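You operate a simulated robot arm through the tools that you are given. There is no shell and no other tool. Be economical: measure what you need, move in short steps, check, and stop when the job is done.

The job below is to be done with a simulated two-armed robot. You get a single attempt, and the scene is never put back.

JOB
Wipe up the spill on the beige table with the grey cloth and put it back.

It is judged by the outcome, as a careful person would: the job done as asked, and still so three seconds after it is handed in. It fails if anything else is knocked over, pushed out of place, dropped, spilled or broken. Flat cloth is picked up by pressing the open fingertips on it (5 to 10 N) and closing them slowly along it; thin cloth reads only 2 to 8 mm in the jaws.

ROBOT AND FRAMES
Two 7-joint arms with two-finger parallel grippers on one trunk, on a base that drives. Base frame: it is fixed to the floor where the robot stands at the start and does not move with it; the origin is under the middle of the robot, x ahead of it, y to its left, z up; the surface under the hand at the start is at about z = 0.8. Lengths are in m, angles in rad, forces in N, time in s.
The left shoulder is at the start at [0.07, 0.176, 1.095], the right one opposite. With the tool pointing down near the work surface each hand reaches from about 0.3 to 0.74 m from the robot's upright axis, wherever it stands, measured 20 degrees to its own side. Payload 3.43 kg a hand.
The tool frame of a hand sits at the grasp point between the pads (the TCP): z along the fingers, y along the line on which they close. The tips reach 0.03 m beyond it. Largest opening 0.094 m; finger width 0.028, thickness 0.01; the body of the gripper, 0.05 by 0.096 m, starts 0.055 m behind the TCP.
Orientation is that of the tool frame in the base frame, as [roll, pitch, yaw] about the fixed x, y, z axes, in that order (R = Rz(yaw) Ry(pitch) Rx(roll)). With the fingers straight down and closing along the base's y, the tool's x points along the base's -x, its y along +y and its z along -z.

CONTROLS
- The arms move only by the tool nudge_tool. It takes "left_series", "right_series" or both (then of equal length, played together; a hand with none holds still); each is a list of rows, each an object of numbers (a shift or turn left out is 0, a gripper value left out holds the last): "dx", "dy", "dz": the shift along the tool's x, y, z in m; "ax", "ay", "az": the turn, a rotation vector about the tool's x, y, z in rad; "jaw": the gripper command, from -1 (shut) to 1 (fully open), values between in proportion. In form: [{"dx": .., "dy": .., "dz": .., "ax": .., "ay": .., "az": .., "jaw": ..}, ...]. A call has 1 to 10 rows; each row shifts and turns the commanded pose from where the row before left it, along the tool's axes as they then stand. Each row takes 0.2 s and may step no farther than 0.05 m and 0.15 rad from the row before; otherwise, or with a gripper value out of range, the whole call is refused. Where a pose cannot be reached the arm comes as near as it can. A force on the tool above 40 N (or 10 N above the force at the start of the call, whichever is more), or a blocked arm, ends the call early, and 0.2 s more pass. The fingers move at their own pace (about 0.153 m/s each) and stop on an object; they squeeze with about 30 N. The grip force told is the motor's: it shows also when the fingers shut on nothing. Time passes only in rows, and 0.2 s behind the last, so rows that do not move let the fingers close. The reply holds the time, the measured pose of the TCP, the force on the tool along the base axes, the opening and the grip force, in the units named above and with some noise, with the torque about the TCP (base axes, N m) and any sound that the robot's microphone picked up.
- Cameras (640 x 400 px; columns grow to the right, rows downward): "scene" is now at [0.1323, -0.0055, 1.4016]; the picture's right is [-0.06, -1.00, 0.00], its down [-0.68, 0.04, -0.73] and it looks along [0.73, -0.04, -0.68] (base axes); focal length 285 px, centre (320, 200). "left" rides on the left gripper at [0.076, -0.014, -0.102] in its tool frame; the picture's right is [0.18, 0.98, 0.00], its down [-0.75, 0.14, -0.64] and it looks along [-0.63, 0.12, 0.77] (tool axes); focal length 243 px, centre (320, 200). "right" rides on the right gripper at [0.076, 0.014, -0.103] in its tool frame; the picture's right is [-0.18, 0.98, 0.00], its down [-0.75, -0.14, -0.64] and it looks along [-0.63, -0.12, 0.77] (tool axes); focal length 243 px, centre (320, 200). There is no depth. A picture from a camera that has moved, and an enlarged one, comes with that camera's place and axes in the base frame and with its lens.
- capture(camera): a new picture of that camera. No time passes.
- move_column(by): slides the trunk up (or, below 0, down) by that many m; the arms and the scene camera ride with it, the base frame stays. It gives what a move gives, with no picture.
- base_move(legs): drives the robot by 1 to 6 legs, each [ahead, turn to the left] in m and rad, along the robot's own axes; the way and the turn of a leg run together, so that a leg with both is an arc; at most 1.5 m and 3.142 rad a leg. The arms and the cameras ride along, it lands a little off, and it stops where it bumps. It gives what a move gives.
- turn_head(pan, tilt): turns the head with the scene camera to pan (to the left, within 1.501 rad either way) and tilt (down, from -0.506 to 1.204), counted from straight ahead of the robot. It gives what a move gives.
- enlarge(camera, box): a new picture of the part [left, top, right, bottom] of that camera's present view, enlarged. No time passes.
- sign_off(): hands the job in; it is judged then, once.

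Go step by step. Nothing tells you exact positions but the pictures and the camera data: compare them with the known pose of the tool, close in by small moves and look again before you grip or let go. The budget is 120 turns and 88 pictures, counting those below and the enlarged ones. Unless the task says otherwise, let go and move clear before handing in, and close with one line.

The tools are called after "Emit:" as name(argument=value, ...) on one line, values as JSON. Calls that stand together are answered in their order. nudge_tool: Moves the arms, as the interface text tells. Its arguments: {"type":"object","properties":{"left_series":{"type":"array"},"right_series":{"type":"array"}},"required":[]} The other tools are called the same way: move_column (by) slides the trunk up or down; base_move (legs) drives the base; turn_head (pan, tilt) turns the head that bears the scene camera; capture (camera) takes a picture; enlarge (camera, box) takes an enlarged picture of a part of a camera's view; sign_off () hands the job in.

At the start:

```text
time_s: 0.0
left_tcp_pos: [0.5208, 0.1852, 1.0767]
left_tcp_rot: [3.141, -0.002, 3.14]
left_force: [0.0, -0.3, 0.6]
left_torque: [0.03, 0.0, -0.02]
left_gripper_width: 0.0939
left_finger_force: 0.2
right_tcp_pos: [0.3872, -0.1697, 1.0854]
right_tcp_rot: [3.14, 0.002, -3.139]
right_force: [-0.1, 0.6, -0.3]
right_torque: [0.02, 0.03, 0.0]
right_gripper_width: 0.094
right_finger_force: 0.1
trunk travel left (down, up): [-0.675, 0.165]
robot x, y, heading: [0.0, 0.0011, 0.003]
head pan, tilt: [-0.058, 0.747]
```

scene: 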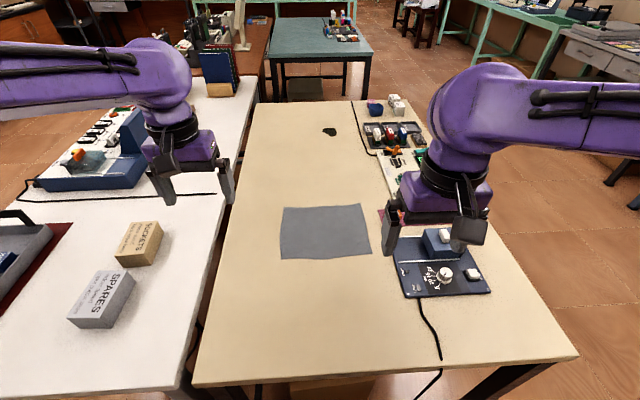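
right: 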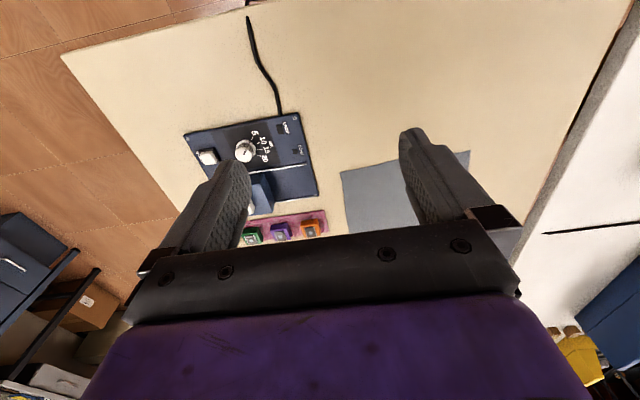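
left: 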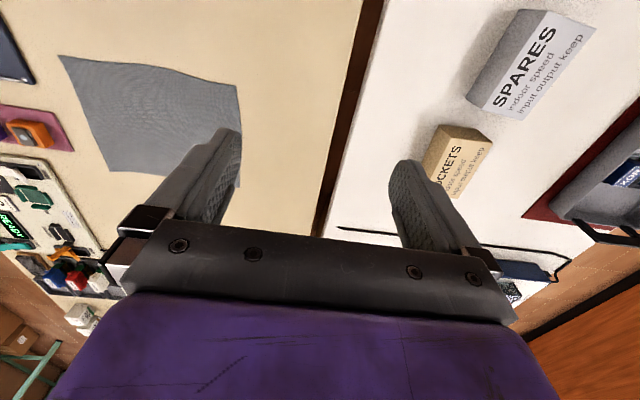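

The grey cloth lies near (0.65, -0.05), and the dark spot near (1.19, -0.10) looks like the spill. That spot is too far to reach from here, so I'll take a closer look at the spill, the cloth and the floor on the right.

Emit:
enlarge(camera="scene", box=[240, 90, 440, 215])

Emit:
turn_head(pan=-0.9, tilt=0.75)

Emit:
capture(camera="scene")

```text
3.20 times, centred on (340, 152) of scene
camera zoom: at [0.1323, -0.0055, 1.4016], right [-0.06, -1.0, 0.0], down [-0.68, 0.04, -0.73], along [0.73, -0.04, -0.68], focal length 912 px, centre (256, 352)
```

zoom: 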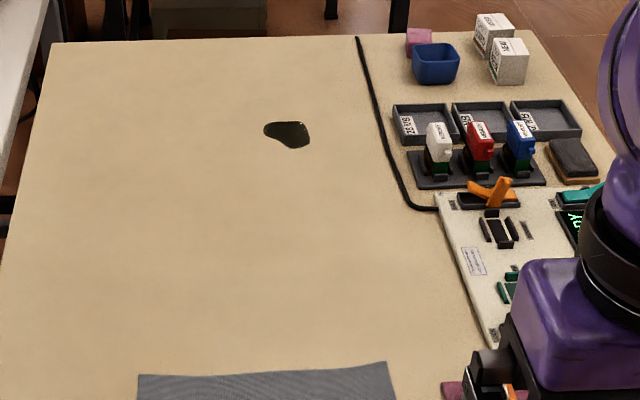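

```text
time_s: 1.2
left_tcp_pos: [0.521, 0.1851, 1.0768]
left_tcp_rot: [-3.141, 0.001, 3.14]
left_force: [-0.5, -0.6, -0.4]
left_torque: [0.01, -0.03, -0.05]
left_gripper_width: 0.0942
left_finger_force: 0.1
right_tcp_pos: [0.3871, -0.1705, 1.0858]
right_tcp_rot: [3.14, 0.001, -3.138]
right_force: [0.0, -0.5, 0.0]
right_torque: [-0.02, -0.01, -0.02]
right_gripper_width: 0.0939
right_finger_force: 0.1
trunk travel left (down, up): [-0.675, 0.165]
robot x, y, heading: [-0.0012, 0.0006, 0.005]
head pan, tilt: [-0.901, 0.75]
```

```text
83 pictures are left
camera scene: at [0.1009, -0.0657, 1.4013], right [-0.78, -0.62, 0.0], down [-0.42, 0.53, -0.73], along [0.45, -0.57, -0.68], focal length 285 px, centre (320, 200)
```

scene: 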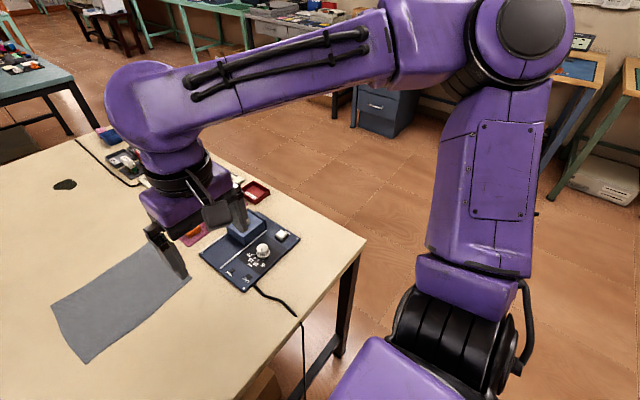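

The floor on the right of the table is clear, so I can drive round to that side and wipe from there with the right hand. First I'll bring the right hand over the near edge of the cloth.

Emit:
nudge_tool(right_series=[{"dx": -0.0406, "dy": 0.025, "jaw": 0.1}, {"dx": -0.0406, "dy": 0.025}, {"dx": -0.0406, "dy": 0.025}, {"dx": -0.0406, "dy": 0.025}, {"dx": -0.0406, "dy": 0.025}, {"dz": 0.045}, {"dz": 0.045}, {"dz": 0.045}, {"dz": 0.045}])

Emit:
turn_head(pan=-0.06, tilt=0.9)

Emit:
capture(camera="right")

Emit:
capture(camera="scene")

```text
time_s: 3.2
left_tcp_pos: [0.5228, 0.1852, 1.0769]
left_tcp_rot: [-3.141, 0.0, 3.141]
left_force: [0.1, -0.1, 0.9]
left_torque: [0.01, 0.02, 0.01]
left_gripper_width: 0.0939
left_finger_force: 0.0
right_tcp_pos: [0.5909, -0.0483, 0.9056]
right_tcp_rot: [3.14, -0.001, -3.14]
right_force: [0.2, 0.0, -1.0]
right_torque: [0.0, 0.01, -0.03]
right_gripper_width: 0.0517
right_finger_force: 0.0
trunk travel left (down, up): [-0.675, 0.165]
robot x, y, heading: [0.0011, 0.0014, 0.002]
head pan, tilt: [-0.901, 0.75]
```

```text
time_s: 4.3
left_tcp_pos: [0.5213, 0.1848, 1.077]
left_tcp_rot: [3.141, 0.001, 3.141]
left_force: [-0.2, 0.0, 0.2]
left_torque: [0.01, 0.0, 0.01]
left_gripper_width: 0.0939
left_finger_force: 0.0
right_tcp_pos: [0.5905, -0.0481, 0.9057]
right_tcp_rot: [3.139, 0.002, -3.141]
right_force: [0.0, 0.7, 0.0]
right_torque: [-0.02, -0.01, 0.02]
right_gripper_width: 0.0517
right_finger_force: 0.1
trunk travel left (down, up): [-0.675, 0.165]
robot x, y, heading: [-0.0032, 0.001, 0.004]
head pan, tilt: [-0.059, 0.901]
```

```text
82 pictures are left
camera right: at [0.5136, -0.033, 1.0092], right [0.18, 0.98, 0.0], down [0.75, -0.14, 0.64], along [0.63, -0.12, -0.77], focal length 243 px, centre (320, 200)
```

right: 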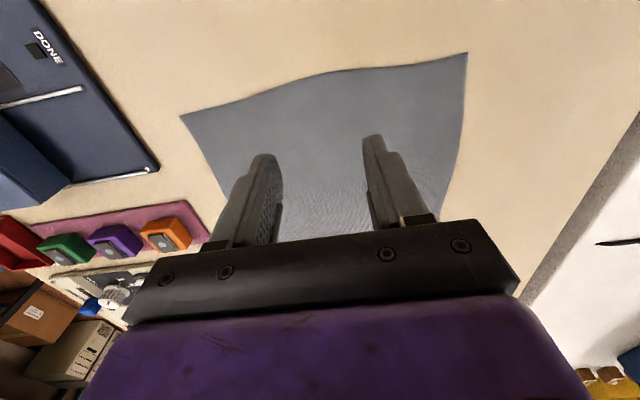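

```text
81 pictures are left
camera scene: at [0.1248, -0.0053, 1.3894], right [-0.06, -1.0, 0.0], down [-0.78, 0.05, -0.62], along [0.62, -0.04, -0.78], focal length 285 px, centre (320, 200)
```

scene: 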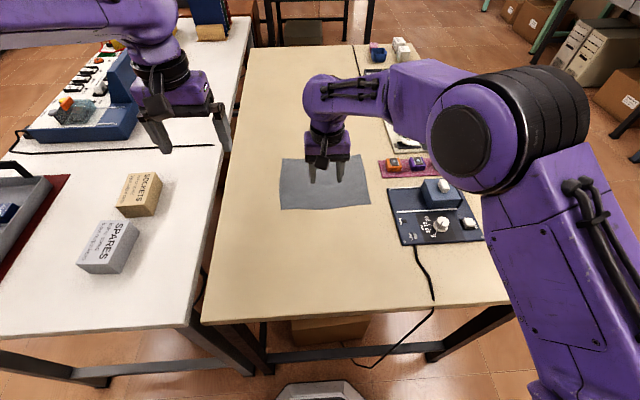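

The fingers stand over the near edge of the cloth, which lies at about x = 0.565. I'll now go down until I feel contact.

Emit:
nudge_tool(right_series=[{"dz": 0.04}, {"dz": 0.02}, {"dz": 0.008}, {}])

Emit:
nudge_tool(right_series=[{"dz": 0.004}, {}])

```text
time_s: 5.3
left_tcp_pos: [0.5213, 0.1851, 1.0779]
left_tcp_rot: [3.141, -0.001, 3.14]
left_force: [-0.1, -0.1, -0.3]
left_torque: [-0.02, 0.05, -0.01]
left_gripper_width: 0.0944
left_finger_force: 0.0
right_tcp_pos: [0.5896, -0.0459, 0.8369]
right_tcp_rot: [3.139, 0.001, -3.14]
right_force: [-0.3, 0.5, -0.6]
right_torque: [0.01, -0.01, -0.02]
right_gripper_width: 0.0518
right_finger_force: 0.0
trunk travel left (down, up): [-0.675, 0.165]
robot x, y, heading: [0.0017, 0.0028, 0.001]
head pan, tilt: [-0.059, 0.901]
```

```text
time_s: 5.9
left_tcp_pos: [0.5212, 0.185, 1.0769]
left_tcp_rot: [3.142, 0.0, 3.141]
left_force: [0.6, -0.2, -0.1]
left_torque: [0.0, -0.01, 0.03]
left_gripper_width: 0.0939
left_finger_force: 0.0
right_tcp_pos: [0.5895, -0.046, 0.8341]
right_tcp_rot: [3.139, 0.001, -3.14]
right_force: [0.7, -0.4, -0.2]
right_torque: [0.0, 0.05, 0.01]
right_gripper_width: 0.0516
right_finger_force: 0.1
trunk travel left (down, up): [-0.675, 0.165]
robot x, y, heading: [0.0024, -0.0005, 0.0]
head pan, tilt: [-0.059, 0.901]
```

No contact yet at z = 0.834, so I'll keep going down in small steps.

Emit:
nudge_tool(right_series=[{"dz": 0.003}, {}])

Emit:
nudge_tool(right_series=[{"dz": 0.002}, {}])

```text
time_s: 6.5
left_tcp_pos: [0.5197, 0.1852, 1.0772]
left_tcp_rot: [-3.141, -0.001, 3.14]
left_force: [-0.2, -0.4, -0.6]
left_torque: [0.0, 0.02, -0.02]
left_gripper_width: 0.0942
left_finger_force: 0.0
right_tcp_pos: [0.5885, -0.0472, 0.8304]
right_tcp_rot: [3.139, 0.003, -3.141]
right_force: [-0.4, -0.4, 2.4]
right_torque: [-0.07, 0.03, 0.03]
right_gripper_width: 0.0517
right_finger_force: 0.0
trunk travel left (down, up): [-0.675, 0.165]
robot x, y, heading: [-0.0037, -0.007, -0.003]
head pan, tilt: [-0.059, 0.901]
```

```text
time_s: 7.1
left_tcp_pos: [0.5192, 0.1856, 1.0785]
left_tcp_rot: [-3.142, 0.001, 3.139]
left_force: [-0.7, -0.4, 0.4]
left_torque: [0.0, -0.03, -0.01]
left_gripper_width: 0.0937
left_finger_force: 0.0
right_tcp_pos: [0.5882, -0.0461, 0.831]
right_tcp_rot: [3.138, 0.007, 3.14]
right_force: [2.5, -0.9, 19.4]
right_torque: [-0.38, 0.08, 0.04]
right_gripper_width: 0.0517
right_finger_force: 0.1
trunk travel left (down, up): [-0.675, 0.165]
robot x, y, heading: [-0.002, -0.0016, -0.002]
head pan, tilt: [-0.059, 0.901]
```

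Contact is at z = 0.831, but 19 N is too much. I'll ease off by about 1.3 mm.

Emit:
nudge_tool(right_series=[{"dz": -0.0013}, {}])

```text
time_s: 7.7
left_tcp_pos: [0.52, 0.1856, 1.0765]
left_tcp_rot: [-3.141, 0.002, 3.14]
left_force: [1.0, 0.3, 0.0]
left_torque: [0.04, 0.0, 0.01]
left_gripper_width: 0.094
left_finger_force: 0.0
right_tcp_pos: [0.5878, -0.0467, 0.8315]
right_tcp_rot: [3.14, 0.004, -3.141]
right_force: [4.8, -0.5, 18.4]
right_torque: [-0.29, 0.04, 0.03]
right_gripper_width: 0.0519
right_finger_force: 0.4
trunk travel left (down, up): [-0.675, 0.165]
robot x, y, heading: [-0.002, 0.0011, 0.002]
head pan, tilt: [-0.059, 0.901]
```

Emit:
nudge_tool(right_series=[{"dz": -0.001}, {}])

```text
time_s: 8.3
left_tcp_pos: [0.5195, 0.1855, 1.0779]
left_tcp_rot: [3.141, 0.003, 3.141]
left_force: [-1.4, 0.1, 0.2]
left_torque: [-0.03, 0.0, -0.01]
left_gripper_width: 0.0941
left_finger_force: 0.0
right_tcp_pos: [0.5874, -0.0466, 0.8313]
right_tcp_rot: [-3.14, -0.001, -3.14]
right_force: [0.9, -0.9, 8.8]
right_torque: [-0.15, 0.02, 0.04]
right_gripper_width: 0.0518
right_finger_force: 0.4
trunk travel left (down, up): [-0.675, 0.165]
robot x, y, heading: [0.0005, -0.0017, -0.003]
head pan, tilt: [-0.059, 0.901]
```

The force is now 8.8 N, which is right for gripping cloth. I'll close slowly.

Emit:
nudge_tool(right_series=[{"jaw": -0.05}, {"jaw": -0.2}, {"jaw": -0.35}, {"jaw": -0.5}, {"jaw": -0.65}, {"jaw": -0.8}, {"jaw": -0.9}, {"jaw": -1}, {}, {}])

Emit:
capture(camera="right")

```text
time_s: 10.5
left_tcp_pos: [0.5214, 0.186, 1.0771]
left_tcp_rot: [3.141, 0.0, 3.141]
left_force: [0.3, 0.5, 0.0]
left_torque: [0.02, 0.02, 0.0]
left_gripper_width: 0.0936
left_finger_force: 0.1
right_tcp_pos: [0.5893, -0.0468, 0.8317]
right_tcp_rot: [3.14, 0.002, -3.141]
right_force: [0.1, -0.6, 0.9]
right_torque: [0.02, 0.05, 0.0]
right_gripper_width: 0.0017
right_finger_force: 30.2
trunk travel left (down, up): [-0.675, 0.165]
robot x, y, heading: [0.0024, -0.0008, -0.0]
head pan, tilt: [-0.059, 0.901]
```

```text
80 pictures are left
camera right: at [0.5122, -0.0315, 0.9345], right [0.18, 0.98, 0.0], down [0.75, -0.14, 0.64], along [0.63, -0.12, -0.77], focal length 243 px, centre (320, 200)
```

right: 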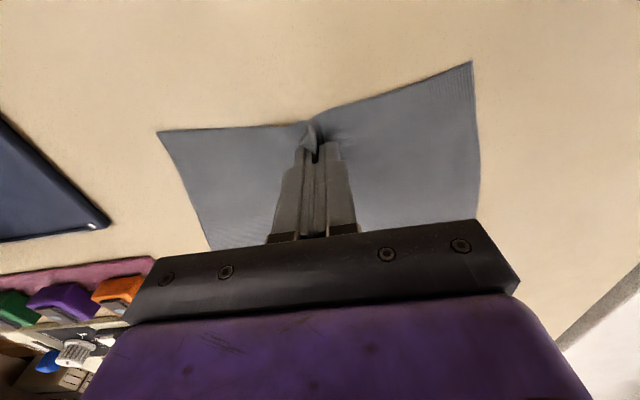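

A ridge of the near edge appears pinched. I'll lift gently and check that it holds.

Emit:
nudge_tool(right_series=[{"dz": -0.02}, {"dz": -0.03}, {"dz": -0.04}, {"dz": -0.045}, {"dz": -0.045}, {"dz": -0.045}, {}])

Emit:
capture(camera="scene")

```text
time_s: 12.1
left_tcp_pos: [0.5212, 0.1848, 1.0765]
left_tcp_rot: [-3.141, 0.0, 3.139]
left_force: [0.1, 0.2, -0.2]
left_torque: [-0.01, 0.04, -0.03]
left_gripper_width: 0.094
left_finger_force: 0.0
right_tcp_pos: [0.5891, -0.0465, 1.0559]
right_tcp_rot: [3.139, 0.002, -3.142]
right_force: [0.0, 0.0, -0.5]
right_torque: [0.04, 0.04, 0.0]
right_gripper_width: 0.0023
right_finger_force: 30.3
trunk travel left (down, up): [-0.675, 0.165]
robot x, y, heading: [0.0017, 0.0004, 0.004]
head pan, tilt: [-0.059, 0.901]
```

```text
79 pictures are left
camera scene: at [0.1253, -0.0053, 1.3893], right [-0.06, -1.0, 0.0], down [-0.78, 0.05, -0.62], along [0.62, -0.04, -0.78], focal length 285 px, centre (320, 200)
```

scene: 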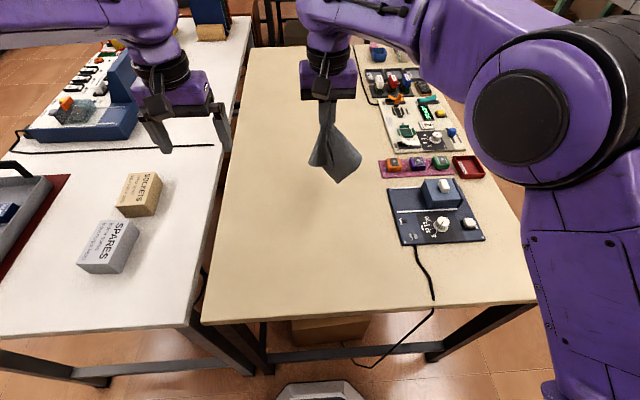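

The cloth hangs from the gripper. I'll raise the hand and look right and left before driving.

Emit:
nudge_tool(right_series=[{"dz": -0.04, "dx": 0.02}, {"dz": -0.04, "dx": 0.02}, {"dz": -0.04, "dx": 0.02}, {"dx": 0.03}])

Emit:
turn_head(pan=-1.5, tilt=0.75)

Emit:
capture(camera="scene")

Emit:
turn_head(pan=1.5, tilt=0.75)

Emit:
capture(camera="scene")

```text
time_s: 13.1
left_tcp_pos: [0.5192, 0.1863, 1.0777]
left_tcp_rot: [3.14, 0.001, 3.139]
left_force: [-0.1, 0.5, 0.4]
left_torque: [0.02, 0.01, -0.02]
left_gripper_width: 0.0937
left_finger_force: 0.0
right_tcp_pos: [0.4969, -0.0433, 1.1763]
right_tcp_rot: [3.139, 0.003, -3.138]
right_force: [-0.5, -0.3, 0.2]
right_torque: [0.0, -0.01, 0.01]
right_gripper_width: 0.0025
right_finger_force: 29.5
trunk travel left (down, up): [-0.675, 0.165]
robot x, y, heading: [-0.0021, -0.0032, 0.004]
head pan, tilt: [-0.059, 0.901]
```

```text
time_s: 14.7
left_tcp_pos: [0.5213, 0.1848, 1.0772]
left_tcp_rot: [3.14, -0.001, 3.139]
left_force: [-1.0, 0.1, 0.1]
left_torque: [-0.02, 0.02, -0.01]
left_gripper_width: 0.0939
left_finger_force: 0.1
right_tcp_pos: [0.5006, -0.0437, 1.1751]
right_tcp_rot: [3.141, 0.001, -3.141]
right_force: [-0.6, -0.2, -0.6]
right_torque: [-0.02, 0.01, 0.01]
right_gripper_width: 0.002
right_finger_force: 29.7
trunk travel left (down, up): [-0.675, 0.165]
robot x, y, heading: [0.0023, 0.0007, 0.001]
head pan, tilt: [-1.499, 0.75]
```

```text
78 pictures are left
camera scene: at [0.0553, -0.0834, 1.4013], right [-1.0, -0.07, 0.0], down [-0.05, 0.68, -0.73], along [0.05, -0.73, -0.68], focal length 285 px, centre (320, 200)
```

scene: 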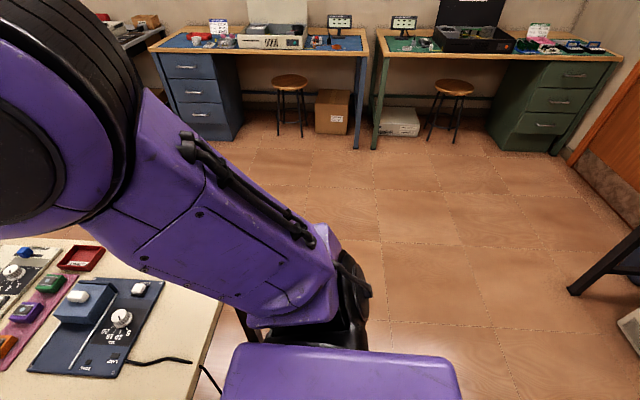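

```text
time_s: 17.3
left_tcp_pos: [0.5217, 0.1857, 1.0776]
left_tcp_rot: [-3.14, -0.001, 3.138]
left_force: [0.5, 0.1, -0.1]
left_torque: [0.0, -0.01, 0.0]
left_gripper_width: 0.094
left_finger_force: 0.0
right_tcp_pos: [0.5, -0.0436, 1.1751]
right_tcp_rot: [3.139, 0.002, -3.139]
right_force: [0.2, 0.6, 0.6]
right_torque: [-0.04, -0.02, 0.03]
right_gripper_width: 0.0024
right_finger_force: 30.0
trunk travel left (down, up): [-0.675, 0.165]
robot x, y, heading: [0.0018, -0.0063, -0.001]
head pan, tilt: [1.499, 0.75]
```

```text
77 pictures are left
camera scene: at [0.0554, 0.0819, 1.4013], right [1.0, -0.07, 0.0], down [-0.05, -0.68, -0.73], along [0.05, 0.73, -0.68], focal length 285 px, centre (320, 200)
```

scene: 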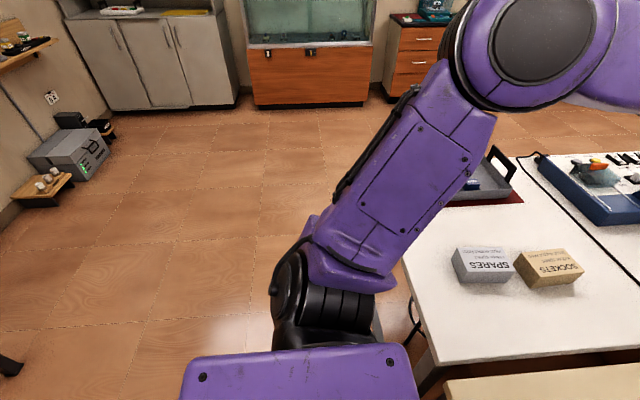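

The right side has plenty of room, and a desk stands behind at about x = -1.3. I'll back up a little, then drive round to the right side and check the pose before closing in.

Emit:
base_move(legs=[[-0.25, 0], [0, -1.571], [1.05, 0], [0, 1.571]])

Emit:
turn_head(pan=0.3, tilt=0.75)

Emit:
capture(camera="scene")

```text
time_s: 31.8
left_tcp_pos: [0.2615, -0.8564, 1.0755]
left_tcp_rot: [3.141, 0.0, -3.138]
left_force: [0.4, 0.0, 0.5]
left_torque: [0.02, -0.02, 0.03]
left_gripper_width: 0.094
left_finger_force: 0.1
right_tcp_pos: [0.2417, -1.0865, 1.1752]
right_tcp_rot: [3.139, 0.002, -3.136]
right_force: [0.0, -0.7, 0.2]
right_torque: [0.0, 0.0, -0.03]
right_gripper_width: 0.002
right_finger_force: 30.3
trunk travel left (down, up): [-0.675, 0.165]
robot x, y, heading: [-0.2593, -1.0465, 0.003]
head pan, tilt: [1.499, 0.75]
```

```text
time_s: 33.2
left_tcp_pos: [0.2621, -0.8565, 1.0773]
left_tcp_rot: [3.14, 0.0, -3.138]
left_force: [-0.7, 0.0, -0.1]
left_torque: [0.02, 0.0, -0.01]
left_gripper_width: 0.0943
left_finger_force: 0.0
right_tcp_pos: [0.2421, -1.0854, 1.1745]
right_tcp_rot: [3.139, 0.003, -3.138]
right_force: [-0.5, 1.2, -0.1]
right_torque: [-0.01, 0.02, 0.0]
right_gripper_width: 0.0022
right_finger_force: 30.2
trunk travel left (down, up): [-0.675, 0.165]
robot x, y, heading: [-0.2568, -1.0489, 0.001]
head pan, tilt: [0.3, 0.75]
```

```text
76 pictures are left
camera scene: at [-0.1299, -1.02, 1.4013], right [0.3, -0.95, 0.0], down [-0.65, -0.21, -0.73], along [0.7, 0.22, -0.68], focal length 285 px, centre (320, 200)
```

scene: 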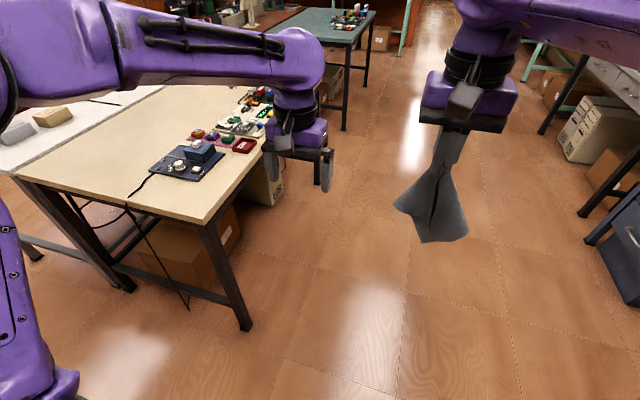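

The corridor is clear. I'll drive ahead 1.28 m and turn to face the table from its right side.

Emit:
base_move(legs=[[1.28, 0], [0, 1.571]])

Emit:
turn_head(pan=0.0, tilt=0.75)

Emit:
capture(camera="scene")

```text
time_s: 43.3
left_tcp_pos: [0.8434, -0.509, 1.0771]
left_tcp_rot: [3.141, -0.001, -1.606]
left_force: [0.0, -0.8, -0.3]
left_torque: [-0.03, -0.03, 0.02]
left_gripper_width: 0.094
left_finger_force: 0.0
right_tcp_pos: [1.0728, -0.5376, 1.1747]
right_tcp_rot: [3.141, 0.002, -1.604]
right_force: [0.0, -0.5, 0.8]
right_torque: [0.02, -0.02, -0.01]
right_gripper_width: 0.0021
right_finger_force: 29.9
trunk travel left (down, up): [-0.675, 0.165]
robot x, y, heading: [1.0132, -1.0368, 1.534]
head pan, tilt: [0.3, 0.75]
```

```text
time_s: 44.1
left_tcp_pos: [0.8442, -0.5077, 1.0766]
left_tcp_rot: [3.141, 0.0, -1.607]
left_force: [0.4, 0.5, 0.4]
left_torque: [-0.02, 0.01, 0.02]
left_gripper_width: 0.0941
left_finger_force: 0.0
right_tcp_pos: [1.0719, -0.5371, 1.1749]
right_tcp_rot: [3.14, 0.001, -1.604]
right_force: [-0.4, 0.0, 0.0]
right_torque: [0.01, -0.01, -0.04]
right_gripper_width: 0.0022
right_finger_force: 30.2
trunk travel left (down, up): [-0.675, 0.165]
robot x, y, heading: [1.0133, -1.0327, 1.538]
head pan, tilt: [0.0, 0.75]
```

```text
75 pictures are left
camera scene: at [1.0165, -0.902, 1.4013], right [1.0, -0.03, 0.0], down [-0.02, -0.68, -0.73], along [0.02, 0.73, -0.68], focal length 285 px, centre (320, 200)
```

scene: 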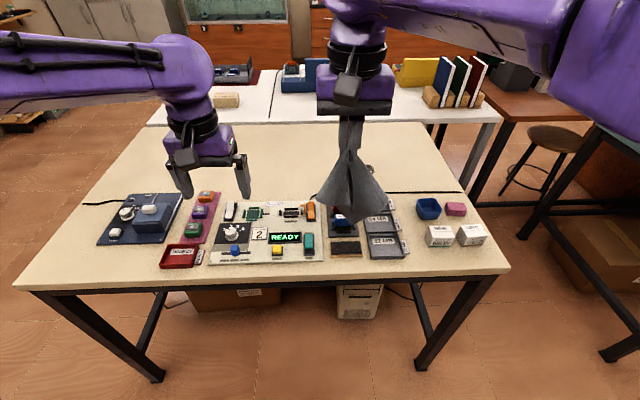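

The robot faces the table from its right side, with the near edge at about y = -0.52. I'll raise the cloth a bit and close in carefully by 0.2 m.

Emit:
nudge_tool(right_series=[{"dz": -0.03}, {"dz": -0.03}])

Emit:
base_move(legs=[[0.2, 0.033]])

Emit:
turn_head(pan=0.0, tilt=1.1)

Emit:
capture(camera="scene")

```text
time_s: 44.7
left_tcp_pos: [0.8451, -0.5084, 1.0772]
left_tcp_rot: [-3.141, 0.001, -1.606]
left_force: [-0.2, -0.1, -0.3]
left_torque: [0.0, 0.0, -0.01]
left_gripper_width: 0.094
left_finger_force: 0.1
right_tcp_pos: [1.0733, -0.5373, 1.2357]
right_tcp_rot: [3.141, 0.002, -1.604]
right_force: [-0.8, 0.1, 0.2]
right_torque: [0.0, -0.02, -0.01]
right_gripper_width: 0.0022
right_finger_force: 30.2
trunk travel left (down, up): [-0.675, 0.165]
robot x, y, heading: [1.0156, -1.0393, 1.535]
head pan, tilt: [0.0, 0.75]
```

```text
time_s: 46.3
left_tcp_pos: [0.8294, -0.3154, 1.0784]
left_tcp_rot: [-3.14, 0.002, -1.57]
left_force: [0.6, 0.4, 0.2]
left_torque: [-0.01, 0.03, 0.0]
left_gripper_width: 0.0941
left_finger_force: 0.0
right_tcp_pos: [1.0582, -0.3372, 1.2368]
right_tcp_rot: [3.14, 0.003, -1.564]
right_force: [-0.1, 0.5, -0.8]
right_torque: [0.0, 0.02, 0.0]
right_gripper_width: 0.0021
right_finger_force: 30.1
trunk travel left (down, up): [-0.675, 0.165]
robot x, y, heading: [1.0168, -0.8368, 1.576]
head pan, tilt: [0.0, 0.75]
```

```text
time_s: 47.1
left_tcp_pos: [0.8279, -0.3138, 1.0763]
left_tcp_rot: [-3.141, 0.0, -1.569]
left_force: [-0.5, -0.3, -0.3]
left_torque: [-0.04, 0.05, 0.01]
left_gripper_width: 0.0942
left_finger_force: 0.0
right_tcp_pos: [1.0578, -0.3349, 1.2358]
right_tcp_rot: [3.139, 0.002, -1.567]
right_force: [1.0, -0.5, -0.8]
right_torque: [-0.01, 0.02, -0.04]
right_gripper_width: 0.002
right_finger_force: 30.1
trunk travel left (down, up): [-0.675, 0.165]
robot x, y, heading: [1.0123, -0.8363, 1.574]
head pan, tilt: [0.0, 1.1]
```

```text
74 pictures are left
camera scene: at [1.0148, -0.7213, 1.3756], right [1.0, 0.0, 0.0], down [0.0, -0.89, -0.45], along [0.0, 0.45, -0.89], focal length 285 px, centre (320, 200)
```

scene: 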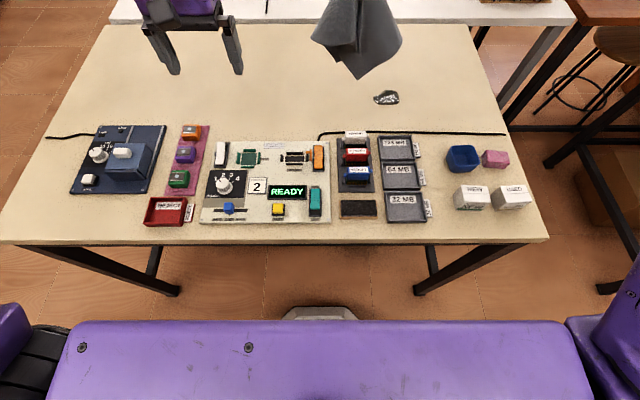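

The spill now reads (1.198, -0.110), and the base still has a margin to the table edge. I'll advance another 0.07 m.

Emit:
base_move(legs=[[0.07, 0]])

Emit:
nudge_tool(right_series=[{"dx": -0.03, "dy": 0.035}, {"dx": -0.03, "dy": 0.035}, {"dx": -0.03, "dy": 0.035}, {"dx": -0.03, "dy": 0.035}])

Emit:
capture(camera="scene")

Emit:
capture(camera="right")

```text
time_s: 48.1
left_tcp_pos: [0.8273, -0.2501, 1.0806]
left_tcp_rot: [3.141, 0.007, -1.567]
left_force: [-0.1, 0.1, 0.2]
left_torque: [0.04, -0.01, 0.01]
left_gripper_width: 0.0939
left_finger_force: 0.1
right_tcp_pos: [1.0574, -0.2718, 1.2384]
right_tcp_rot: [3.14, 0.007, -1.566]
right_force: [1.0, -0.4, -0.6]
right_torque: [0.03, 0.0, -0.02]
right_gripper_width: 0.002
right_finger_force: 29.8
trunk travel left (down, up): [-0.675, 0.165]
robot x, y, heading: [1.0184, -0.7666, 1.57]
head pan, tilt: [0.0, 1.1]
```

```text
time_s: 49.1
left_tcp_pos: [0.8266, -0.2454, 1.0766]
left_tcp_rot: [-3.141, 0.0, -1.569]
left_force: [-0.5, 0.4, 1.0]
left_torque: [-0.01, -0.01, 0.0]
left_gripper_width: 0.0939
left_finger_force: 0.0
right_tcp_pos: [1.0129, -0.2255, 1.2349]
right_tcp_rot: [-3.141, 0.001, -1.567]
right_force: [-0.7, -0.1, -0.2]
right_torque: [0.03, -0.02, -0.07]
right_gripper_width: 0.002
right_finger_force: 30.3
right hand out of reach, approached as far as the arm can: row 2, 3, 4
trunk travel left (down, up): [-0.675, 0.165]
robot x, y, heading: [1.0154, -0.7673, 1.579]
head pan, tilt: [0.0, 1.1]
```

```text
73 pictures are left
camera scene: at [1.0131, -0.6508, 1.3755], right [1.0, 0.0, 0.0], down [0.0, -0.89, -0.45], along [0.0, 0.45, -0.89], focal length 285 px, centre (320, 200)
```

scene: 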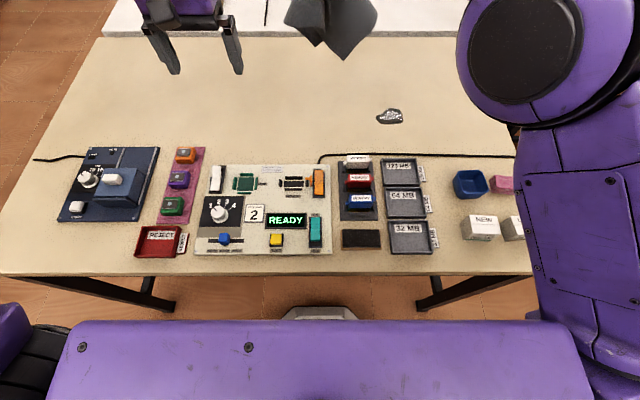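

```text
72 pictures are left
camera right: at [0.9988, -0.3002, 1.3387], right [-0.98, 0.18, 0.0], down [0.14, 0.75, 0.64], along [0.11, 0.63, -0.77], focal length 243 px, centre (320, 200)
```

right: 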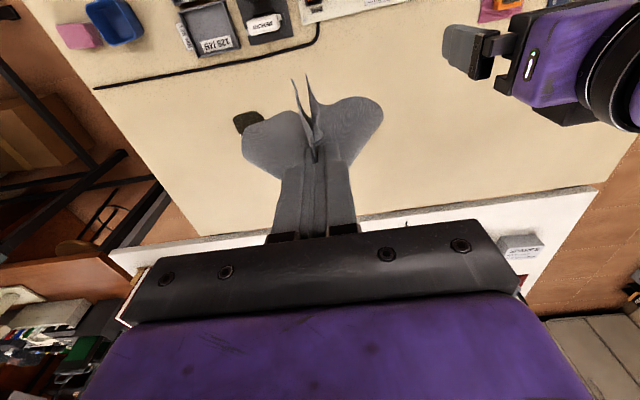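

I had the tool y sign wrong: at this yaw tool +y points along base -x. I'll correct in steps toward (1.19, -0.17) while coming down a little.

Emit:
nudge_tool(right_series=[{"dy": -0.04, "dz": 0.02}, {"dy": -0.04, "dz": 0.02}, {"dy": -0.04, "dz": 0.02}])

```text
time_s: 50.0
left_tcp_pos: [0.8279, -0.2443, 1.0769]
left_tcp_rot: [3.139, 0.001, -1.567]
left_force: [0.6, -0.3, 0.1]
left_torque: [-0.02, 0.06, -0.01]
left_gripper_width: 0.0942
left_finger_force: 0.0
right_tcp_pos: [1.138, -0.2285, 1.1791]
right_tcp_rot: [3.138, 0.005, -1.565]
right_force: [-0.6, -0.3, 0.3]
right_torque: [0.03, 0.04, 0.01]
right_gripper_width: 0.0023
right_finger_force: 30.1
trunk travel left (down, up): [-0.675, 0.165]
robot x, y, heading: [1.0137, -0.765, 1.573]
head pan, tilt: [0.0, 1.1]
```

The command was clamped to the reachable pose, so that worked. Next I'll go out to y ≈ -0.11 while lowering.

Emit:
nudge_tool(right_series=[{"dx": -0.02, "dz": 0.035}, {"dx": -0.025, "dz": 0.035}, {"dx": -0.035, "dz": 0.02}, {"dx": -0.035, "dz": 0.02}, {"dz": 0.02}])

Emit:
capture(camera="scene")

```text
time_s: 51.1
left_tcp_pos: [0.8267, -0.2462, 1.0771]
left_tcp_rot: [-3.141, 0.003, -1.568]
left_force: [0.2, 0.0, -0.3]
left_torque: [0.01, 0.03, 0.03]
left_gripper_width: 0.0941
left_finger_force: 0.1
right_tcp_pos: [1.132, -0.1138, 1.049]
right_tcp_rot: [3.14, 0.004, -1.566]
right_force: [-1.1, -0.6, -0.2]
right_torque: [0.05, -0.01, -0.04]
right_gripper_width: 0.0021
right_finger_force: 29.7
trunk travel left (down, up): [-0.675, 0.165]
robot x, y, heading: [1.0154, -0.7668, 1.576]
head pan, tilt: [0.0, 1.1]
```

```text
71 pictures are left
camera scene: at [1.0148, -0.6528, 1.3757], right [1.0, 0.0, 0.0], down [0.0, -0.89, -0.45], along [0.0, 0.45, -0.89], focal length 285 px, centre (320, 200)
```

scene: 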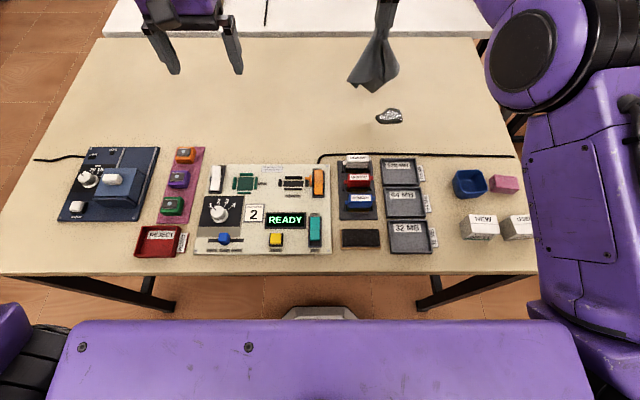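

The arm reaches this spot. I'll lower at x ≈ 1.08 beside the spill, then slide in +x so the cloth trails behind and wipes through it.

Emit:
nudge_tool(right_series=[{"dy": 0.03, "dz": 0.03}, {"dy": 0.03, "dz": 0.03}, {"dy": -0.005, "dz": 0.035}, {"dy": -0.01, "dz": 0.035}, {"dy": -0.02, "dz": 0.035}, {"dy": -0.02, "dz": 0.03}, {"dy": -0.01, "dz": 0.01}, {}])

Emit:
capture(camera="scene")

Emit:
capture(camera="right")

```text
time_s: 53.0
left_tcp_pos: [0.8275, -0.2453, 1.0768]
left_tcp_rot: [-3.141, 0.0, -1.568]
left_force: [-0.4, 0.0, 0.6]
left_torque: [-0.02, 0.0, -0.02]
left_gripper_width: 0.0941
left_finger_force: 0.2
right_tcp_pos: [1.1374, -0.1132, 0.8432]
right_tcp_rot: [3.139, 0.0, -1.564]
right_force: [0.6, -0.4, -0.2]
right_torque: [0.01, 0.01, -0.03]
right_gripper_width: 0.002
right_finger_force: 30.2
trunk travel left (down, up): [-0.675, 0.165]
robot x, y, heading: [1.0174, -0.7682, 1.571]
head pan, tilt: [0.0, 1.1]
```

```text
70 pictures are left
camera scene: at [1.0146, -0.6514, 1.3756], right [1.0, 0.0, 0.0], down [0.0, -0.89, -0.45], along [0.0, 0.45, -0.89], focal length 285 px, centre (320, 200)
```

scene: 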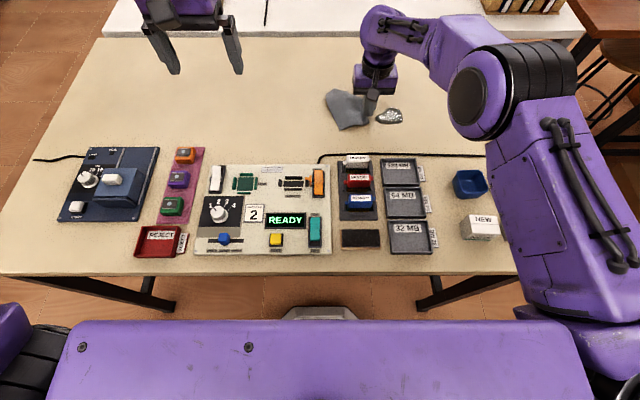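

```text
69 pictures are left
camera right: at [1.1226, -0.1878, 0.946], right [-0.98, 0.18, 0.0], down [0.14, 0.75, 0.64], along [0.11, 0.63, -0.77], focal length 243 px, centre (320, 200)
```

right: 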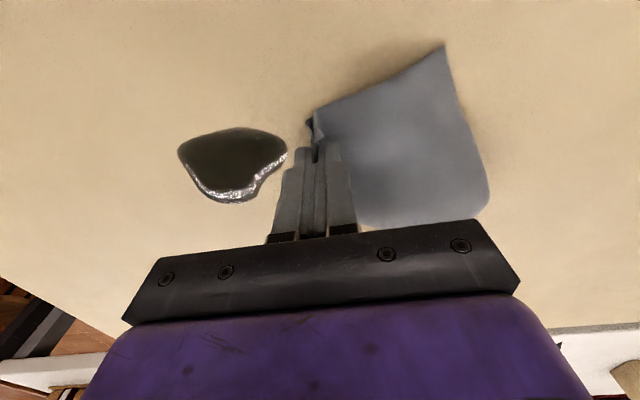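

The cloth lies neatly behind the fingers, with the spill just ahead at (1.197, -0.111). I'll press lightly to touch the table.

Emit:
nudge_tool(right_series=[{"dz": 0.009}, {"dz": 0.002}, {}])

```text
time_s: 53.8
left_tcp_pos: [0.828, -0.2442, 1.0776]
left_tcp_rot: [3.141, 0.001, -1.565]
left_force: [0.2, 0.2, 0.2]
left_torque: [-0.03, 0.0, 0.01]
left_gripper_width: 0.0942
left_finger_force: 0.0
right_tcp_pos: [1.1381, -0.1121, 0.8321]
right_tcp_rot: [3.14, 0.004, -1.565]
right_force: [-0.4, -0.3, 4.0]
right_torque: [0.0, 0.01, 0.01]
right_gripper_width: 0.0019
right_finger_force: 30.4
trunk travel left (down, up): [-0.675, 0.165]
robot x, y, heading: [1.0163, -0.7672, 1.573]
head pan, tilt: [0.0, 1.1]
```

Contact is light at 4 N. I'll wipe along +x through the spill.

Emit:
nudge_tool(right_series=[{"dy": -0.02, "dz": 0.0004}, {"dy": -0.02}, {"dy": -0.02}, {"dy": -0.02}, {"dy": -0.02}, {"dy": -0.02}, {"dy": -0.02}, {"dy": -0.02}])

Emit:
capture(camera="right")

Emit:
capture(camera="scene")

```text
time_s: 55.5
left_tcp_pos: [0.8275, -0.2472, 1.0777]
left_tcp_rot: [-3.141, 0.002, -1.567]
left_force: [-0.3, -0.5, -0.5]
left_torque: [-0.02, -0.01, 0.0]
left_gripper_width: 0.094
left_finger_force: 0.1
right_tcp_pos: [1.2966, -0.1107, 0.8321]
right_tcp_rot: [3.142, 0.003, -1.561]
right_force: [-1.8, -0.3, 4.9]
right_torque: [-0.01, 0.1, 0.01]
right_gripper_width: 0.0021
right_finger_force: 30.1
trunk travel left (down, up): [-0.675, 0.165]
robot x, y, heading: [1.0161, -0.7637, 1.575]
head pan, tilt: [0.0, 1.1]
```

```text
68 pictures are left
camera right: at [1.2834, -0.1873, 0.9345], right [-0.98, 0.18, 0.0], down [0.14, 0.75, 0.64], along [0.11, 0.63, -0.76], focal length 243 px, centre (320, 200)
```

right: 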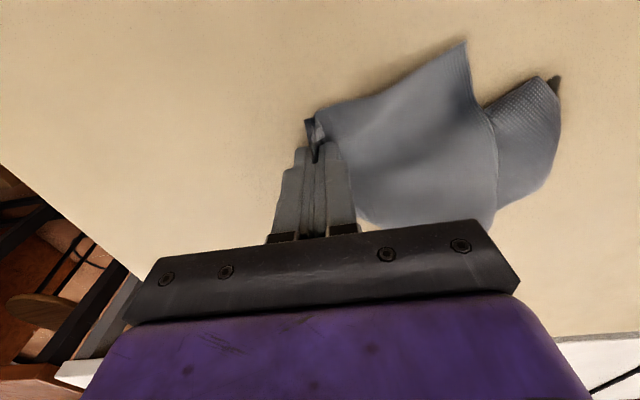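

```text
67 pictures are left
camera scene: at [1.0144, -0.6526, 1.3757], right [1.0, 0.0, 0.0], down [0.0, -0.89, -0.45], along [0.0, 0.45, -0.89], focal length 285 px, centre (320, 200)
```

scene: 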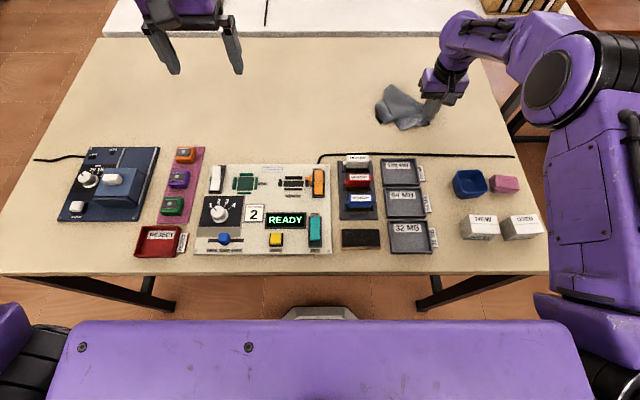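

There's a dark bit at the trailing tip, and the spill may still be partly under the cloth. I'll do back-and-forth strokes, offset to either side.

Emit:
nudge_tool(right_series=[{"dx": 0.015, "dz": 0.0003}, {"dy": 0.025}, {"dy": 0.025}, {"dy": 0.025}, {"dy": 0.025}, {"dy": 0.025}, {"dy": 0.025}, {"dx": -0.018}, {"dx": -0.018}])

Emit:
nudge_tool(right_series=[{"dy": -0.025}, {"dy": -0.025}, {"dy": -0.025}, {"dy": -0.025}, {"dy": -0.025}, {"dy": -0.025}])

Emit:
capture(camera="right")

Emit:
capture(camera="scene")

```text
time_s: 57.5
left_tcp_pos: [0.8268, -0.2441, 1.076]
left_tcp_rot: [3.141, -0.002, -1.567]
left_force: [0.5, 0.1, 0.1]
left_torque: [0.04, 0.0, 0.01]
left_gripper_width: 0.0938
left_finger_force: 0.1
right_tcp_pos: [1.1475, -0.0906, 0.8316]
right_tcp_rot: [3.14, 0.002, -1.564]
right_force: [-0.3, -1.0, 2.2]
right_torque: [-0.08, -0.03, -0.05]
right_gripper_width: 0.0024
right_finger_force: 29.2
trunk travel left (down, up): [-0.675, 0.165]
robot x, y, heading: [1.0153, -0.7628, 1.574]
head pan, tilt: [0.0, 1.1]
```

```text
time_s: 59.0
left_tcp_pos: [0.8278, -0.2458, 1.078]
left_tcp_rot: [-3.141, 0.002, -1.57]
left_force: [0.2, 0.3, -0.2]
left_torque: [-0.01, 0.0, 0.01]
left_gripper_width: 0.094
left_finger_force: 0.1
right_tcp_pos: [1.3001, -0.0909, 0.8326]
right_tcp_rot: [3.139, 0.002, -1.566]
right_force: [-0.5, -0.6, 3.1]
right_torque: [-0.01, 0.03, -0.01]
right_gripper_width: 0.002
right_finger_force: 30.0
trunk travel left (down, up): [-0.675, 0.165]
robot x, y, heading: [1.0159, -0.764, 1.576]
head pan, tilt: [0.0, 1.1]
```

```text
66 pictures are left
camera right: at [1.2861, -0.1665, 0.9347], right [-0.98, 0.18, 0.0], down [0.14, 0.75, 0.64], along [0.11, 0.63, -0.77], focal length 243 px, centre (320, 200)
```

right: 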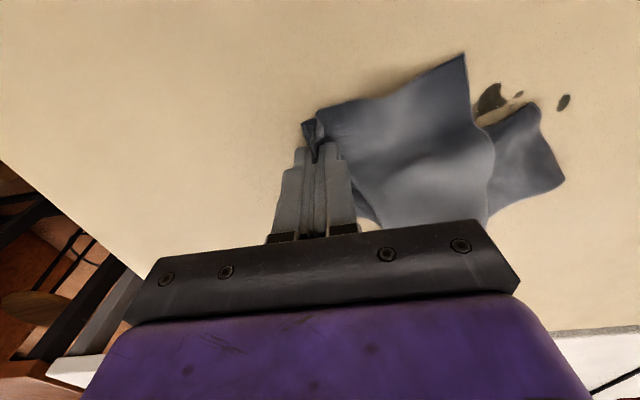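

```text
65 pictures are left
camera scene: at [1.0151, -0.652, 1.3756], right [1.0, 0.0, 0.0], down [0.0, -0.89, -0.45], along [0.0, 0.45, -0.89], focal length 285 px, centre (320, 200)
```

scene: 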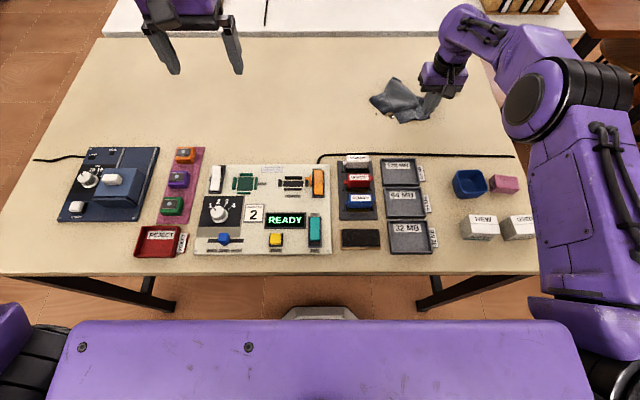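

Wiping works, and some specks remain near (1.20, -0.11) and (1.165, -0.10). I'll lift clear to see what's left.

Emit:
nudge_tool(right_series=[{"dz": -0.04}, {"dz": -0.04}, {"dz": -0.04}, {"dz": -0.045}, {"dz": -0.045}, {"dy": -0.02}, {}])

Emit:
enlarge(camera="scene", box=[340, 70, 460, 145])

Emit:
capture(camera="right")

```text
time_s: 60.5
left_tcp_pos: [0.8263, -0.2454, 1.0782]
left_tcp_rot: [-3.141, 0.0, -1.567]
left_force: [-0.2, 0.1, -0.5]
left_torque: [-0.02, -0.02, -0.02]
left_gripper_width: 0.0941
left_finger_force: 0.0
right_tcp_pos: [1.3186, -0.0889, 1.0414]
right_tcp_rot: [3.139, 0.002, -1.565]
right_force: [-0.7, -1.0, -0.1]
right_torque: [0.0, -0.02, -0.02]
right_gripper_width: 0.002
right_finger_force: 29.7
trunk travel left (down, up): [-0.675, 0.165]
robot x, y, heading: [1.0165, -0.7644, 1.572]
head pan, tilt: [0.0, 1.1]
```

```text
5.33 times, centred on (400, 108) of scene
camera zoom: at [1.0139, -0.6517, 1.3756], right [1.0, 0.0, 0.0], down [0.0, -0.89, -0.45], along [0.0, 0.45, -0.89], focal length 1520 px, centre (-107, 693)
```

zoom: 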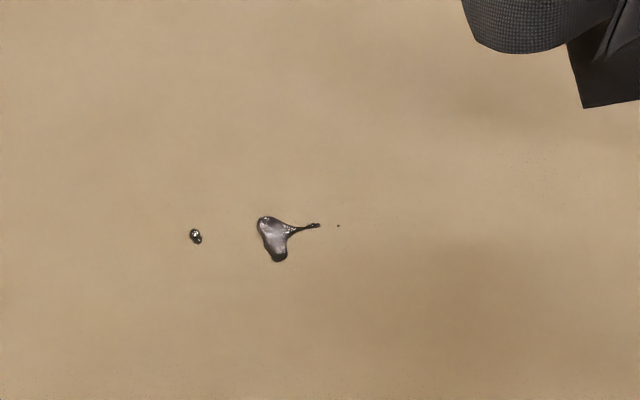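

```text
63 pictures are left
camera right: at [1.304, -0.1649, 1.1438], right [-0.98, 0.18, 0.0], down [0.14, 0.75, 0.64], along [0.11, 0.63, -0.77], focal length 243 px, centre (320, 200)
```

right: 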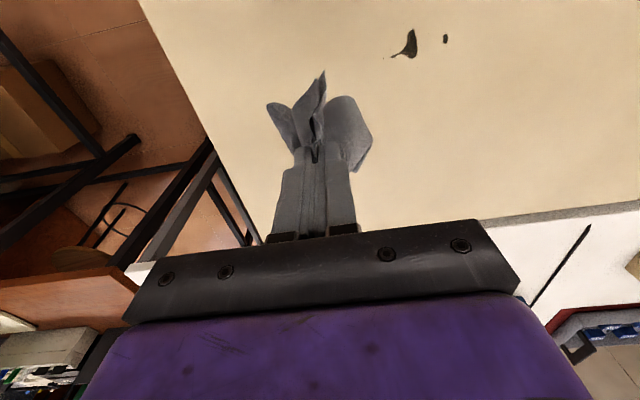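

A small puddle remains at about (1.205, -0.106) and a dot at (1.165, -0.106). I'll lay the cloth again at x ≈ 1.13 and stroke along y ≈ -0.106 with a bit more pressure.

Emit:
nudge_tool(right_series=[{"dy": 0.048, "dx": 0.004}, {"dy": 0.048, "dx": 0.004}, {"dy": 0.048, "dx": 0.004}, {"dy": 0.048, "dx": 0.005}, {"dy": 0.048, "dz": 0.01}, {}, {"dz": 0.045}, {"dy": -0.005, "dz": 0.045}, {"dy": -0.015, "dz": 0.045}])

Emit:
nudge_tool(right_series=[{"dy": -0.02, "dz": 0.035}, {"dy": -0.01, "dz": 0.022}, {"dz": 0.007}, {}])

```text
time_s: 62.5
left_tcp_pos: [0.8279, -0.2453, 1.0763]
left_tcp_rot: [-3.141, 0.0, -1.567]
left_force: [0.1, -0.5, 0.1]
left_torque: [0.0, 0.03, 0.0]
left_gripper_width: 0.0941
left_finger_force: 0.0
right_tcp_pos: [1.0987, -0.1113, 0.9013]
right_tcp_rot: [3.139, 0.001, -1.566]
right_force: [0.4, 0.1, -0.5]
right_torque: [-0.01, 0.0, 0.03]
right_gripper_width: 0.0022
right_finger_force: 30.4
trunk travel left (down, up): [-0.675, 0.165]
robot x, y, heading: [1.0162, -0.7657, 1.577]
head pan, tilt: [0.0, 1.1]
```

```text
time_s: 63.5
left_tcp_pos: [0.8284, -0.245, 1.0799]
left_tcp_rot: [-3.14, 0.0, -1.567]
left_force: [0.4, 0.8, 0.2]
left_torque: [0.02, 0.0, 0.03]
left_gripper_width: 0.0941
left_finger_force: 0.1
right_tcp_pos: [1.1292, -0.1071, 0.8321]
right_tcp_rot: [3.141, 0.001, -1.566]
right_force: [-0.7, 0.5, 1.9]
right_torque: [-0.03, 0.0, -0.02]
right_gripper_width: 0.0021
right_finger_force: 30.3
trunk travel left (down, up): [-0.675, 0.165]
robot x, y, heading: [1.0147, -0.7659, 1.573]
head pan, tilt: [0.0, 1.1]
```

Emit:
nudge_tool(right_series=[{"dz": 0.0009}, {"dy": -0.015}, {"dy": -0.015}, {"dy": -0.015}, {"dy": -0.015}, {"dy": -0.015}, {"dy": -0.015}, {"dy": -0.015}, {"dy": -0.015}, {"dy": -0.015}])

Emit:
capture(camera="right")

```text
time_s: 65.8
left_tcp_pos: [0.8269, -0.245, 1.0772]
left_tcp_rot: [-3.14, -0.001, -1.57]
left_force: [0.2, 0.3, 0.7]
left_torque: [0.02, -0.01, 0.02]
left_gripper_width: 0.0941
left_finger_force: 0.0
right_tcp_pos: [1.2635, -0.108, 0.8329]
right_tcp_rot: [3.139, 0.001, -1.566]
right_force: [-1.0, -0.6, 3.7]
right_torque: [-0.04, 0.06, -0.05]
right_gripper_width: 0.0018
right_finger_force: 29.4
trunk travel left (down, up): [-0.675, 0.165]
robot x, y, heading: [1.0175, -0.7603, 1.578]
head pan, tilt: [0.0, 1.1]
```

```text
62 pictures are left
camera right: at [1.2496, -0.1839, 0.9357], right [-0.98, 0.18, 0.0], down [0.14, 0.75, 0.64], along [0.11, 0.63, -0.77], focal length 243 px, centre (320, 200)
```

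right: 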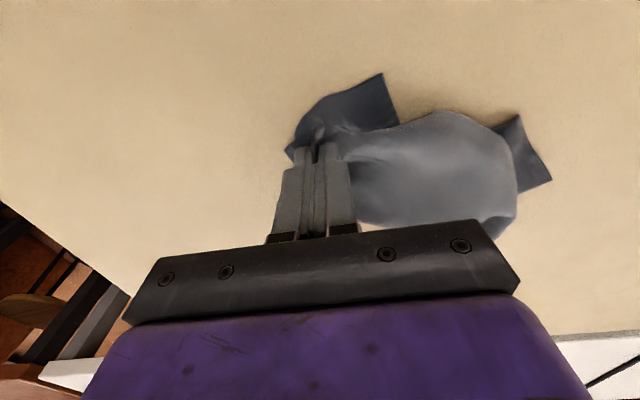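

I'll add a few short rubs over (1.16–1.23, -0.12…-0.09) with slightly more pressure, then lift and look.

Emit:
nudge_tool(right_series=[{"dy": 0.025, "dz": 0.0005}, {"dy": 0.025, "dx": 0.012}, {"dy": 0.025, "dx": -0.012}, {"dy": 0.025, "dx": -0.012}, {"dy": 0.02, "dx": 0.012}, {"dy": -0.025, "dx": 0.012}, {"dy": -0.025, "dx": -0.012}, {"dy": -0.025, "dx": -0.012}, {"dy": -0.025, "dx": 0.012}, {"dy": -0.025}])

Emit:
nudge_tool(right_series=[{"dy": -0.025}, {"dz": -0.04}, {"dz": -0.04}, {"dz": -0.04}, {"dz": -0.045}, {"dz": -0.045}, {"dy": -0.04}, {}])

Emit:
enlarge(camera="scene", box=[340, 70, 460, 145])

```text
time_s: 68.0
left_tcp_pos: [0.8264, -0.2466, 1.0787]
left_tcp_rot: [-3.14, 0.003, -1.568]
left_force: [0.7, 0.5, -0.8]
left_torque: [0.0, 0.02, -0.02]
left_gripper_width: 0.094
left_finger_force: 0.0
right_tcp_pos: [1.2697, -0.1128, 0.8317]
right_tcp_rot: [-3.141, 0.005, -1.564]
right_force: [-5.8, 0.0, 15.4]
right_torque: [-0.19, 0.15, -0.08]
right_gripper_width: 0.002
right_finger_force: 29.8
trunk travel left (down, up): [-0.675, 0.165]
robot x, y, heading: [1.0144, -0.7667, 1.575]
head pan, tilt: [0.0, 1.1]
```

```text
time_s: 69.8
left_tcp_pos: [0.8266, -0.2448, 1.0767]
left_tcp_rot: [-3.141, 0.001, -1.568]
left_force: [-0.6, 0.0, -0.1]
left_torque: [0.02, -0.02, 0.0]
left_gripper_width: 0.0943
left_finger_force: 0.0
right_tcp_pos: [1.3347, -0.107, 1.0413]
right_tcp_rot: [-3.141, 0.002, -1.566]
right_force: [-0.2, -0.2, -0.4]
right_torque: [-0.02, -0.02, -0.04]
right_gripper_width: 0.0021
right_finger_force: 29.9
trunk travel left (down, up): [-0.675, 0.165]
robot x, y, heading: [1.0138, -0.7649, 1.571]
head pan, tilt: [0.0, 1.1]
```

```text
5.33 times, centred on (400, 108) of scene
camera zoom: at [1.0131, -0.6517, 1.3756], right [1.0, 0.0, 0.0], down [0.0, -0.89, -0.45], along [0.0, 0.45, -0.89], focal length 1520 px, centre (-107, 693)
```

zoom: 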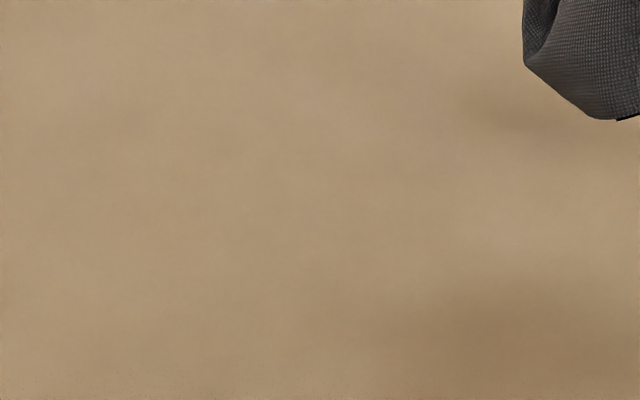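

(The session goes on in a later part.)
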